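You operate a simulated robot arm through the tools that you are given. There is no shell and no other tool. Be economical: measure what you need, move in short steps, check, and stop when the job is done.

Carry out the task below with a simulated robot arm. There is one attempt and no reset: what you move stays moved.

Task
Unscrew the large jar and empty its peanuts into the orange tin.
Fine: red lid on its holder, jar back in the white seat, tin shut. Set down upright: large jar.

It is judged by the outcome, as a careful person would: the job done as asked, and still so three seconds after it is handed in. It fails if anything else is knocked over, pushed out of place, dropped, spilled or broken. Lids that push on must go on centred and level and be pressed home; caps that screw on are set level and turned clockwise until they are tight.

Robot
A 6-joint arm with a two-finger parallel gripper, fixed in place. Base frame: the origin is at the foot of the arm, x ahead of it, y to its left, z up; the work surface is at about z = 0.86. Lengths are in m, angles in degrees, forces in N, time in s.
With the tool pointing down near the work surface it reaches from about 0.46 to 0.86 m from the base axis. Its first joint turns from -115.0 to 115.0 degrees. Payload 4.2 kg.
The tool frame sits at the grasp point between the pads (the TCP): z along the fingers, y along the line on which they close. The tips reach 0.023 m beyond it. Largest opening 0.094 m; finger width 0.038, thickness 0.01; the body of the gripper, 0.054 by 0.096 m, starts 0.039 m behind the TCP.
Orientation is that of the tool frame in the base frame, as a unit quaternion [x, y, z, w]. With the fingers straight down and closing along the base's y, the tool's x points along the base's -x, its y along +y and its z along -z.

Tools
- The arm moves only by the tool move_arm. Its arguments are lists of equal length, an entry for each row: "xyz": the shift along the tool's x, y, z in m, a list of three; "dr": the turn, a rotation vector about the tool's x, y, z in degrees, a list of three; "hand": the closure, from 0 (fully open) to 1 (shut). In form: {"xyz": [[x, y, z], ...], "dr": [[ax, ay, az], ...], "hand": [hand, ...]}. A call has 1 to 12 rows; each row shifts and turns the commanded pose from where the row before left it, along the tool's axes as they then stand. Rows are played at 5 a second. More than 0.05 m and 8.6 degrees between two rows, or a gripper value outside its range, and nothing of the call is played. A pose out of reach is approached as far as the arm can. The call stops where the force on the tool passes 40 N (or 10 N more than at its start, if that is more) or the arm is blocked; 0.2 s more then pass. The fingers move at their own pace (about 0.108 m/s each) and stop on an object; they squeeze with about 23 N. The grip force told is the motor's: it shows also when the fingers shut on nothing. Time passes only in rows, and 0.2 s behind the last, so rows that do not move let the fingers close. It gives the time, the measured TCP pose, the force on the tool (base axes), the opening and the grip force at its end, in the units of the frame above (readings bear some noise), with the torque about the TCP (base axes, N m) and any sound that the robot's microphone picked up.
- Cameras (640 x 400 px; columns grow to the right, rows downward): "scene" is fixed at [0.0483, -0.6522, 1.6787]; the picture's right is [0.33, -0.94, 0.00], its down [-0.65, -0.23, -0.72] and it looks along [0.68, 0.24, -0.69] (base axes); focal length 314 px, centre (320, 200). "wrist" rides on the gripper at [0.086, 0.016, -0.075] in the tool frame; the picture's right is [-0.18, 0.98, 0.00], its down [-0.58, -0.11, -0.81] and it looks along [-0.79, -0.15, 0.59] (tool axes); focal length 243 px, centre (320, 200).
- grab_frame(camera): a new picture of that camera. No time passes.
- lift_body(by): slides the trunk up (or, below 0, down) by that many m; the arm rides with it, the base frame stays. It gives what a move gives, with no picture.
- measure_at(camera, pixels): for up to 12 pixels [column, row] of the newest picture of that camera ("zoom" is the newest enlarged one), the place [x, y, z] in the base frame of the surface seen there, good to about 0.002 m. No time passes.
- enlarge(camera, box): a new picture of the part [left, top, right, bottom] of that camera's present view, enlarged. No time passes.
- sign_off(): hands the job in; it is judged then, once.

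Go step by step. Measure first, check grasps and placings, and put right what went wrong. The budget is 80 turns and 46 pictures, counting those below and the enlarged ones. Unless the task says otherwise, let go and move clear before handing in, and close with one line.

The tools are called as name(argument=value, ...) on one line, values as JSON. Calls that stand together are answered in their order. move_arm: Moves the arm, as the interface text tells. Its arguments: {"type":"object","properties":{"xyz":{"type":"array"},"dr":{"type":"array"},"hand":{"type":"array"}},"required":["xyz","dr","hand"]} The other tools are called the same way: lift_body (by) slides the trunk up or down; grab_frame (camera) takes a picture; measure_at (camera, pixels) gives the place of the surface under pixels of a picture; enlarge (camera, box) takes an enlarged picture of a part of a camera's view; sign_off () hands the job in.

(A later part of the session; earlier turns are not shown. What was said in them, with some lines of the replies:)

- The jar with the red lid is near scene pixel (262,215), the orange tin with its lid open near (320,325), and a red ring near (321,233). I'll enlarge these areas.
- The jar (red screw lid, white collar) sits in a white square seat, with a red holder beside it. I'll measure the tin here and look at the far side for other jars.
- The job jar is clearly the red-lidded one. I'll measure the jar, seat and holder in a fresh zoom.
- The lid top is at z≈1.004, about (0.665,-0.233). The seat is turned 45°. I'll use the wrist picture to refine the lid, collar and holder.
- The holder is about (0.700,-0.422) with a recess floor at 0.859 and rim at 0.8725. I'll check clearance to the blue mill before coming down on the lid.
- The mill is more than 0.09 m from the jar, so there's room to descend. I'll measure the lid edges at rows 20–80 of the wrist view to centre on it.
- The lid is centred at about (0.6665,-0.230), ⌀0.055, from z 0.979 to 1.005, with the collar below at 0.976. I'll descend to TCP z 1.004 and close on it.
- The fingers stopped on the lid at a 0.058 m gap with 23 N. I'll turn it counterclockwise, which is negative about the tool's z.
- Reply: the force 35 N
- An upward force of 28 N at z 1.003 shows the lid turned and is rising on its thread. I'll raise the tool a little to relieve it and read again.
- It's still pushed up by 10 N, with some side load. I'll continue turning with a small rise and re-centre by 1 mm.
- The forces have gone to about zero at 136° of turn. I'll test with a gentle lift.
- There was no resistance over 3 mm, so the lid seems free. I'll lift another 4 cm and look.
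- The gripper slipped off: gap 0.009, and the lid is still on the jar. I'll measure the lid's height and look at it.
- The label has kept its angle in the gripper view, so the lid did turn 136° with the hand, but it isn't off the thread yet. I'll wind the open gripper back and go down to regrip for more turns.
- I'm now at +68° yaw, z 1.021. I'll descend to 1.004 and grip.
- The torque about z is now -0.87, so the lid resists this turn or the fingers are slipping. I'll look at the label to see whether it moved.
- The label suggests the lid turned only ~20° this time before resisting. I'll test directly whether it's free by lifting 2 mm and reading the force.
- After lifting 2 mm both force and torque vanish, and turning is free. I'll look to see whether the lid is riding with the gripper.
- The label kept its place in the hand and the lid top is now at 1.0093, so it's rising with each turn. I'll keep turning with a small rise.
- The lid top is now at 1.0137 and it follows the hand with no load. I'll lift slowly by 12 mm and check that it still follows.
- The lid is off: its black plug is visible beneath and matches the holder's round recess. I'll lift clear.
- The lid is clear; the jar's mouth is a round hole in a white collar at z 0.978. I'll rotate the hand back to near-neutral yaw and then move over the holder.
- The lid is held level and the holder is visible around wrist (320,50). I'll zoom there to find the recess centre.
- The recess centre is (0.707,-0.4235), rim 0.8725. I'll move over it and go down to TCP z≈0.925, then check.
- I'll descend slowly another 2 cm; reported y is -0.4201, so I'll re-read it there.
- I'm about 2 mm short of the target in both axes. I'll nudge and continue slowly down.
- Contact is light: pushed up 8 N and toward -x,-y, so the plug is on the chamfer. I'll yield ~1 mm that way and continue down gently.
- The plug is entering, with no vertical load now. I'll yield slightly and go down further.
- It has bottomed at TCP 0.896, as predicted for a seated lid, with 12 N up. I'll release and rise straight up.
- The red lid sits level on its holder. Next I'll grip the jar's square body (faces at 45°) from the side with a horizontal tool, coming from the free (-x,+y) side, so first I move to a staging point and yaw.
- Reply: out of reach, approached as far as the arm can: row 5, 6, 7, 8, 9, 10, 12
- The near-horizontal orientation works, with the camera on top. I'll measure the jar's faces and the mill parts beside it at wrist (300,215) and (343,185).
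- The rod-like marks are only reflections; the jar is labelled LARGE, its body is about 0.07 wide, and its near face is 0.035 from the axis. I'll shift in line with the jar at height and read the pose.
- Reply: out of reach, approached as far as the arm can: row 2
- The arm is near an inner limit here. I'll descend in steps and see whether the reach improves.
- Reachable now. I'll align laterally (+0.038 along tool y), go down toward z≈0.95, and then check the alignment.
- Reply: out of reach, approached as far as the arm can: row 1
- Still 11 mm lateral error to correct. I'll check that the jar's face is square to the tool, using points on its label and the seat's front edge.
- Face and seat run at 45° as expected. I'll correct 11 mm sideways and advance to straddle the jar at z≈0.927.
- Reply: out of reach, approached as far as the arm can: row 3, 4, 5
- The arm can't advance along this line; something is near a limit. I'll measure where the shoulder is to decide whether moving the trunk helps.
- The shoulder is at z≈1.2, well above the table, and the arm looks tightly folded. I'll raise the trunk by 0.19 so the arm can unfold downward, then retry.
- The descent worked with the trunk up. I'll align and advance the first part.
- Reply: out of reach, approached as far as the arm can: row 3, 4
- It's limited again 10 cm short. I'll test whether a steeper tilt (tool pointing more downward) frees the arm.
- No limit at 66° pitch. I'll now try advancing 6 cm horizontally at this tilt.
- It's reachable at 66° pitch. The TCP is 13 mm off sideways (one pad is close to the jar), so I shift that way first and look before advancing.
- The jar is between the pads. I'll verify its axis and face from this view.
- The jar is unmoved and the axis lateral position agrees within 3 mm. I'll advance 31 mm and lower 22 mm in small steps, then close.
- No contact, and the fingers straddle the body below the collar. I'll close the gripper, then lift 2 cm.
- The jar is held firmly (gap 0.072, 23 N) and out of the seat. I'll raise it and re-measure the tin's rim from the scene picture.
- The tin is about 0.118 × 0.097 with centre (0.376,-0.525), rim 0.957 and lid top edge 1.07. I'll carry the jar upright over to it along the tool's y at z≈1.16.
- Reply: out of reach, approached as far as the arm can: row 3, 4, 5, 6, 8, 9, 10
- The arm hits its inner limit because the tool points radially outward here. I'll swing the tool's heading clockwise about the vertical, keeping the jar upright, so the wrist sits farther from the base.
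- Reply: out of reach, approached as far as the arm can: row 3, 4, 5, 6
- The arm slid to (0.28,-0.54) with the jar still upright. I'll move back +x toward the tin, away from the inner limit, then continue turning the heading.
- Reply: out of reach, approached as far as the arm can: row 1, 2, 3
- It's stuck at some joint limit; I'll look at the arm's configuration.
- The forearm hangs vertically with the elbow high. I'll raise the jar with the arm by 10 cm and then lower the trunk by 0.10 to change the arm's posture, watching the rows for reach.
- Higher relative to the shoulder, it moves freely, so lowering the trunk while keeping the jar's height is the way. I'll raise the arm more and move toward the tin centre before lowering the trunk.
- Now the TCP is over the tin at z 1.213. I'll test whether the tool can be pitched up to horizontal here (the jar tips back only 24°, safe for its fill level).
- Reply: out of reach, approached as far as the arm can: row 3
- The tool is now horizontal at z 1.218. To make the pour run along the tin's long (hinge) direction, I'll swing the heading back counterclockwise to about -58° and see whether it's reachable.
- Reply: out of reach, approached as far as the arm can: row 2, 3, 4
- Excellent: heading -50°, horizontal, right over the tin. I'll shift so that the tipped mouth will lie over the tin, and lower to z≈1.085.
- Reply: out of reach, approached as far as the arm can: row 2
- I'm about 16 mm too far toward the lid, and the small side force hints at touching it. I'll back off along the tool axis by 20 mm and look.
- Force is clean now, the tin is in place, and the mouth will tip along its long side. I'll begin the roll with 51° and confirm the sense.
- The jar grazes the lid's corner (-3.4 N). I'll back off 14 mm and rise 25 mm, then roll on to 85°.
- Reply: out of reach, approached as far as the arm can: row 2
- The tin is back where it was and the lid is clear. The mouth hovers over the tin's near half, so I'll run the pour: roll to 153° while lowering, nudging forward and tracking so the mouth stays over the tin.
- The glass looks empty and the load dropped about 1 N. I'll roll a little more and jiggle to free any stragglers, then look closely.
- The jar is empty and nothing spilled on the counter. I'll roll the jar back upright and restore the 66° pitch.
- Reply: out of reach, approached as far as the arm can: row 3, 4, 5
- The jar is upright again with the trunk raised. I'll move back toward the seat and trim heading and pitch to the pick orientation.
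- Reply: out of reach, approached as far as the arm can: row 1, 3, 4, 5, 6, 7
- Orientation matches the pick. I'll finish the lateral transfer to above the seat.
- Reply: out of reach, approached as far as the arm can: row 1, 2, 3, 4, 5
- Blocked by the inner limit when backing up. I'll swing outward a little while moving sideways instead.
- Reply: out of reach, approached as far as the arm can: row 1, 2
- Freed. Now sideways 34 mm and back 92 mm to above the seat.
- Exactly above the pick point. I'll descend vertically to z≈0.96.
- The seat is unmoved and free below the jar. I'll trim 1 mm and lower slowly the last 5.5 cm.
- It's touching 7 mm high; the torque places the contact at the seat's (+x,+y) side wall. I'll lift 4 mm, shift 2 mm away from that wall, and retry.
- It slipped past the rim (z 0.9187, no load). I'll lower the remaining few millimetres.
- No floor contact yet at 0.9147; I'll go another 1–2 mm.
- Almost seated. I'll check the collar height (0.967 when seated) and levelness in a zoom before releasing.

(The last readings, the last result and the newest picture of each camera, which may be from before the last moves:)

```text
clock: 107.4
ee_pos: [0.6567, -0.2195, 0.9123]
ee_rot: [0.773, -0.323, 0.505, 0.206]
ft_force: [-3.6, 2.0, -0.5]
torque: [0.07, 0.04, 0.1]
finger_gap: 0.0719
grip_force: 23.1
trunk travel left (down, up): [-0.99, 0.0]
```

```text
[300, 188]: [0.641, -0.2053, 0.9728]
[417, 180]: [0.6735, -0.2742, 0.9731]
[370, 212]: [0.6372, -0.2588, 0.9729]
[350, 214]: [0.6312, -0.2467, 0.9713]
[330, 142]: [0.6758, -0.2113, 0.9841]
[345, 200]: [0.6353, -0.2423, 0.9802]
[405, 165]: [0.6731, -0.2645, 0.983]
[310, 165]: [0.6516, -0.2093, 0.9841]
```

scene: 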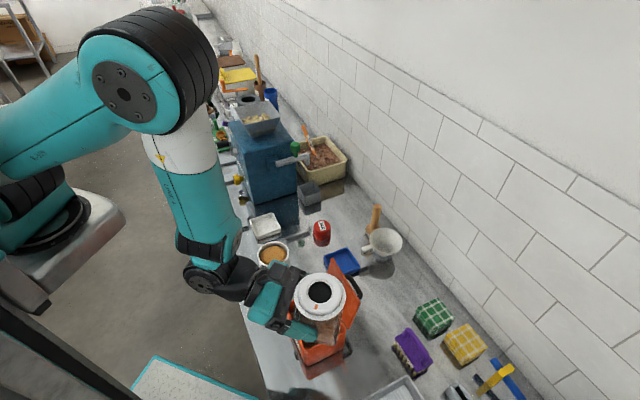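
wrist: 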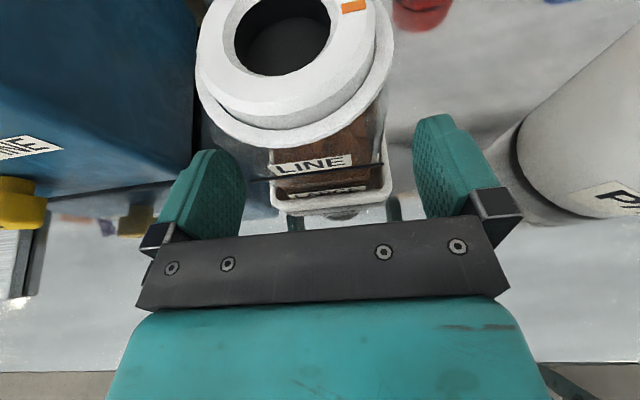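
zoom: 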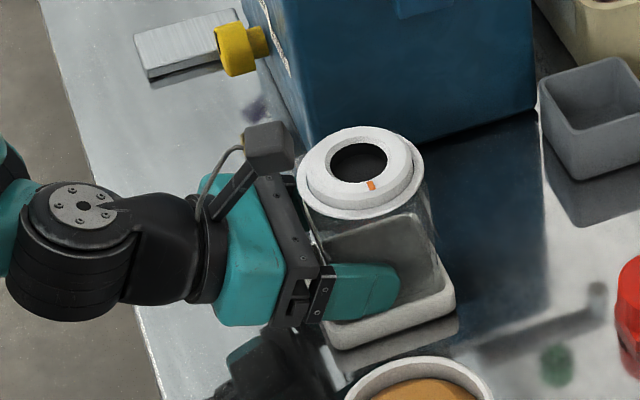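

The jar is level but its collar is at 0.973, about 6 mm high, since it slid up in the pads at the rim touch. I'll lower 4 mm more while watching the force.

move_arm(xyz=[[-0.0009, 0.0, 0.0004], [-0.0009, 0, 0.0004], [-0.0009, 0, 0.0004], [-0.0009, 0, 0.0004], [0, 0, 0]], dr=[[0, 0, 0], [0, 0, 0], [0, 0, 0], [0, 0, 0], [0, 0, 0]], hand=[1, 1, 1, 1, 1])

```text
clock: 108.6
ee_pos: [0.657, -0.2202, 0.9086]
ee_rot: [0.772, -0.323, 0.506, 0.208]
ft_force: [2.8, -2.1, 6.4]
torque: [-0.3, 0.09, 0.09]
finger_gap: 0.0719
grip_force: 23.2
trunk travel left (down, up): [-0.99, 0.0]
```

There's 6 N up now, located at one fingertip on the seat rim. I'll rise 1 mm and open, leaving only a ~2 mm settle inside the seat, then check.

move_arm(xyz=[[0.0009, 0, -0.0004], [0, 0, 0], [0, 0, 0], [0, 0, 0]], dr=[[0, 0, 0], [0, 0, 0], [0, 0, 0], [0, 0, 0]], hand=[1, 0, 0, 0])

enlarge(camera="scene", box=[190, 170, 318, 250])

measure_at(camera="zoom", pixels=[[300, 193], [417, 185], [372, 216], [350, 218], [330, 147], [345, 204], [405, 170], [310, 170], [335, 340], [400, 325]])

```text
clock: 109.6
ee_pos: [0.6561, -0.2201, 0.9088]
ee_rot: [0.773, -0.323, 0.506, 0.207]
ft_force: [-0.7, 0.6, 0.4]
torque: [-0.02, -0.02, 0.0]
finger_gap: 0.0943
grip_force: 0.0
trunk travel left (down, up): [-0.99, 0.0]
```

```text
5.00 times, centred on (254, 210) of scene
```

zoom: 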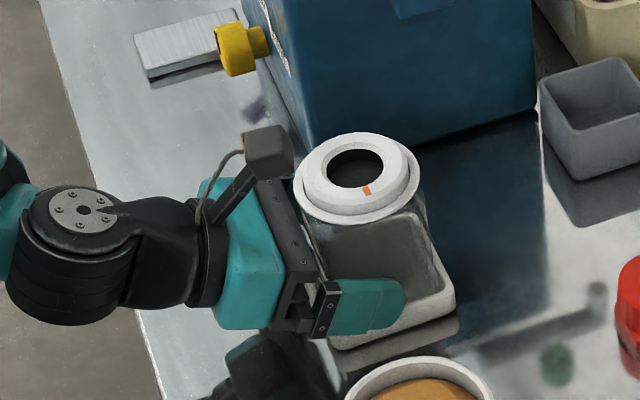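

```text
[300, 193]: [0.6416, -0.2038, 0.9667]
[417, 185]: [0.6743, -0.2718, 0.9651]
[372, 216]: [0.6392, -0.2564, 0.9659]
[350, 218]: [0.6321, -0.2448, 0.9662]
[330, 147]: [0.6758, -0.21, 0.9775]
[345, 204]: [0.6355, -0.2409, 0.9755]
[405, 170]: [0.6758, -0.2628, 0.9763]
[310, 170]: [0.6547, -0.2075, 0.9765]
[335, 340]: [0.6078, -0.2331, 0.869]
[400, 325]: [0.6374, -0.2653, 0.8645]
```

The jar is seated level (collar 0.966 all round) and released. I'll back out horizontally and rise.

move_arm(xyz=[[-0.006, 0, -0.0137], [-0.008, 0, -0.0183], [-0.008, 0, -0.0183], [-0.008, 0, -0.0183], [0.0366, 0, -0.016], [0.0366, 0, -0.016], [0.0366, 0, -0.016], [0.0366, 0, -0.016], [0.0366, 0, -0.016], [0, 0, 0]], dr=[[0, 0, 0], [0, 0, 0], [0, 0, 0], [0, 0, 0], [0, 0, 0], [0, 0, 0], [0, 0, 0], [0, 0, 0], [0, 0, 0], [0, 0, 0]], hand=[0, 0, 0, 0, 0, 0, 0, 0, 0, 0])

```text
clock: 111.8
ee_pos: [0.6026, -0.1673, 1.1089]
ee_rot: [0.773, -0.323, 0.506, 0.207]
ft_force: [0.0, 0.1, 0.5]
torque: [-0.02, 0.02, -0.03]
finger_gap: 0.0942
grip_force: 0.0
trunk travel left (down, up): [-0.99, 0.0]
```

Everything's clear. Now for the tin lid: I'll bring the tool to vertical and yaw it so the fingers' thin side faces along the lid's swing, with the fingers closed.

move_arm(xyz=[[0.0366, 0, -0.016], [0.0366, 0, -0.016], [0, 0, 0], [0, 0, 0], [0, 0, 0], [0, 0, 0], [0, 0, 0], [0, 0, 0], [0, 0, 0], [0, 0, 0], [0, 0, 0]], dr=[[0, 0, 0], [0, 0, 0], [0, -8.3, 0], [0, -8.3, 0], [0, -8.3, 0], [0, -8.3, 0], [0, -8.3, 0], [0, -8.3, 0], [0, -8.3, 0], [0, -8.3, 0], [0, 0, 0]], hand=[0, 0, 0, 0, 0.5, 1, 1, 1, 1, 1, 1])

move_arm(xyz=[[0, 0, 0], [0, 0, 0], [0, 0, 0], [0, 0, 0], [0, 0, 0], [0, 0, 0], [0, 0, 0], [0, 0, 0], [0, 0, 0], [0, 0, 0], [0, 0, 0], [0, 0, 0]], dr=[[0, 0, 8.2], [0, 0, 8.2], [0, 0, 8.2], [0, 0, 8.2], [0, 0, 8.2], [0, 0, 8.2], [0, 0, 8.2], [0, 0, 8.2], [0, 0, 8.2], [0, 0, 8.2], [0, 0, 8], [0, 0, 0]], hand=[1, 1, 1, 1, 1, 1, 1, 1, 1, 1, 1, 1])

```text
clock: 114.2
ee_pos: [0.6017, -0.1682, 1.1891]
ee_rot: [0.924, -0.383, -0.002, -0.004]
ft_force: [0.3, -0.6, 0.1]
torque: [0.04, 0.03, 0.01]
finger_gap: 0.0
grip_force: 22.8
trunk travel left (down, up): [-0.99, 0.0]
```

```text
clock: 116.8
ee_pos: [0.6033, -0.1664, 1.1897]
ee_rot: [-0.381, 0.925, 0.002, 0.003]
ft_force: [0.0, -0.3, 0.0]
torque: [-0.01, 0.05, -0.02]
finger_gap: 0.0
grip_force: 22.8
trunk travel left (down, up): [-0.99, 0.0]
5 turns are left
```

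The tool is vertical, closed, yaw -45°. Only 5 turns remain, so I'll chain the moves: go behind the open lid, lower beside its outer face, sweep it over along its hinge arc, then look.

move_arm(xyz=[[0.0377, -0.0232, 0], [0.0377, -0.0232, 0], [0.0377, -0.0232, 0], [0.0377, -0.0232, 0], [0.0377, -0.0232, 0], [0.0377, -0.0232, 0], [0.0377, -0.0232, 0], [0.0377, -0.0232, 0], [0.0377, -0.0232, 0], [0.0377, -0.0232, 0], [0.0377, -0.0232, 0], [0, 0, 0]], dr=[[0, 0, 0], [0, 0, 0], [0, 0, 0], [0, 0, 0], [0, 0, 0], [0, 0, 0], [0, 0, 0], [0, 0, 0], [0, 0, 0], [0, 0, 0], [0, 0, 0], [0, 0, 0]], hand=[1, 1, 1, 1, 1, 1, 1, 1, 1, 1, 1, 1])

move_arm(xyz=[[0, 0, 0.039], [0, 0, 0.039], [0, 0, 0.038], [0, 0.02, 0], [0, 0.02, 0], [0, 0.015, 0], [0, 0.015, 0], [0, 0, 0]], dr=[[0, 0, 0], [0, 0, 0], [0, 0, 0], [0, 0, 0], [0, 0, 0], [0, 0, 0], [0, 0, 0], [0, 0, 0]], hand=[1, 1, 1, 1, 1, 1, 1, 1])

move_arm(xyz=[[0, 0.0155, 0], [0, 0.0155, 0], [0, 0.0163, 0.003], [0, 0.0163, 0.003], [0, 0.0143, 0.008], [0, 0.0143, 0.008], [0, 0.0107, 0.0128], [0, 0.0107, 0.0128], [0, 0.0049, 0.0113], [0, 0.0049, 0.0113], [0, 0.001, 0.006], [0, 0.001, 0.006]], dr=[[0, 0, 0], [0, 0, 0], [0, 0, 0], [0, 0, 0], [0, 0, 0], [0, 0, 0], [0, 0, 0], [0, 0, 0], [0, 0, 0], [0, 0, 0], [0, 0, 0], [0, 0, 0]], hand=[1, 1, 1, 1, 1, 1, 1, 1, 1, 1, 1, 1])

enlarge(camera="scene", box=[220, 220, 444, 360])

measure_at(camera="zoom", pixels=[[193, 238], [299, 198], [240, 240], [260, 290], [300, 250], [330, 300], [240, 360], [355, 320], [280, 260], [250, 310]])

```text
clock: 119.4
ee_pos: [0.4846, -0.6413, 1.1863]
ee_rot: [-0.382, 0.924, 0.002, 0.002]
ft_force: [-1.0, -0.2, 0.0]
torque: [0.0, 0.01, -0.01]
finger_gap: 0.0001
grip_force: 22.9
trunk travel left (down, up): [-0.99, 0.0]
```

```text
clock: 121.2
ee_pos: [0.4402, -0.5917, 1.0698]
ee_rot: [-0.382, 0.924, 0.002, 0.003]
ft_force: [-0.6, 1.0, 0.5]
torque: [-0.03, 0.0, 0.01]
finger_gap: 0.0
grip_force: 22.2
trunk travel left (down, up): [-0.99, 0.0]
```

```text
clock: 123.8
ee_pos: [0.3522, -0.5013, 0.9912]
ee_rot: [-0.382, 0.924, 0.0, 0.003]
ft_force: [2.6, 0.1, 24.4]
torque: [-0.35, 0.23, -0.13]
finger_gap: 0.0
grip_force: 22.8
trunk travel left (down, up): [-0.99, 0.0]
```

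```text
2.86 times, centred on (332, 290) of scene
```

zoom: 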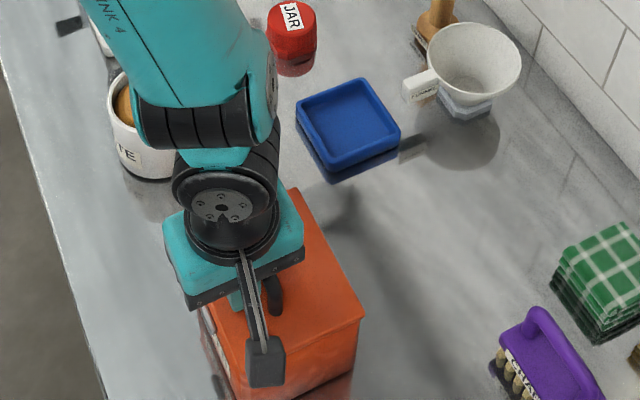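

```text
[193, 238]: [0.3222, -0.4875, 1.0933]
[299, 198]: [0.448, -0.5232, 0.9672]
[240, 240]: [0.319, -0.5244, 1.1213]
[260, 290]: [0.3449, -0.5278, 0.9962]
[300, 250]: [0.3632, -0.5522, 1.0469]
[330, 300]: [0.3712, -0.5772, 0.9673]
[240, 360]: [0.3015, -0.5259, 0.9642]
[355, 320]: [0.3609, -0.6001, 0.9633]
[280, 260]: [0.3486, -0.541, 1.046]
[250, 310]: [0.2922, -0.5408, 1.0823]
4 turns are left
```

The lid has swung shut (surface 0.967 at the hinge, 0.964 at the front) with 24 N of downward push. I'll press slightly more, retreat straight up, and check everything.

move_arm(xyz=[[0, 0, 0.001], [0, 0, 0.001], [0, 0, 0]], dr=[[0, 0, 0], [0, 0, 0], [0, 0, 0]], hand=[1, 1, 1])

move_arm(xyz=[[0, 0, -0.02], [0, 0, -0.04], [0, 0, -0.045], [0, 0, -0.045], [0, 0, -0.045], [-0.04, 0, 0], [-0.04, 0, 0], [-0.04, 0, 0], [-0.04, 0, 0], [0, 0, 0]], dr=[[0, 0, 0], [0, 0, 0], [0, 0, 0], [0, 0, 0], [0, 0, 0], [0, 0, 0], [0, 0, 0], [0, 0, 0], [0, 0, 0], [0, 0, 0]], hand=[1, 1, 1, 1, 1, 1, 1, 1, 1, 1])

enlarge(camera="scene", box=[200, 200, 456, 360])

measure_at(camera="zoom", pixels=[[305, 225], [360, 310], [270, 355], [225, 265], [240, 270], [270, 340], [340, 310], [300, 240], [230, 290], [280, 290]])

```text
clock: 124.3
ee_pos: [0.3521, -0.502, 0.9904]
ee_rot: [-0.381, 0.925, 0.0, 0.003]
ft_force: [-2.3, 9.9, 29.4]
torque: [-0.17, 0.37, -0.11]
finger_gap: 0.0001
grip_force: 22.7
trunk travel left (down, up): [-0.99, 0.0]
stopped in row 2: the force on the tool passed its limit at 43 N (the readings are from after the stop); the commanded pose is now the measured one
```

```text
clock: 126.5
ee_pos: [0.4635, -0.3895, 1.1835]
ee_rot: [-0.382, 0.924, 0.0, 0.002]
ft_force: [0.1, 0.7, -0.2]
torque: [0.01, 0.0, 0.0]
finger_gap: 0.0
grip_force: 22.7
trunk travel left (down, up): [-0.99, 0.0]
```

```text
2.50 times, centred on (328, 280) of scene
```

zoom: 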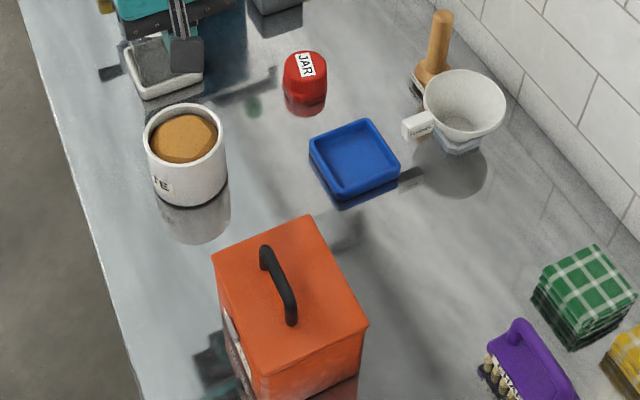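

```text
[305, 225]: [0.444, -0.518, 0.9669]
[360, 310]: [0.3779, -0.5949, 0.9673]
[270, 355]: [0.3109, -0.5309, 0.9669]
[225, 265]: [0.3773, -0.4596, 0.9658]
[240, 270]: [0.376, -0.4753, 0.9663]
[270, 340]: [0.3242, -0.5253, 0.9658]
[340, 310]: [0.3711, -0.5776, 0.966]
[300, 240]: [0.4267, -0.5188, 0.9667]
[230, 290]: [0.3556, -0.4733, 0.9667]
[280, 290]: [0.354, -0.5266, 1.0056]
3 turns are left
```

The tin lid is level, 0.966–0.967 at every corner, after a 43 N press. The red lid is on its holder, the jar was level in the white seat when I released it, and the arm is clear, so I'm handing in.

sign_off()

```text
The job is handed in.
```

I unscrewed the large jar and emptied its peanuts into the orange tin, with none visible on the counter. The red lid is on its holder, the jar stands upright in the white seat, and the tin is pressed shut.
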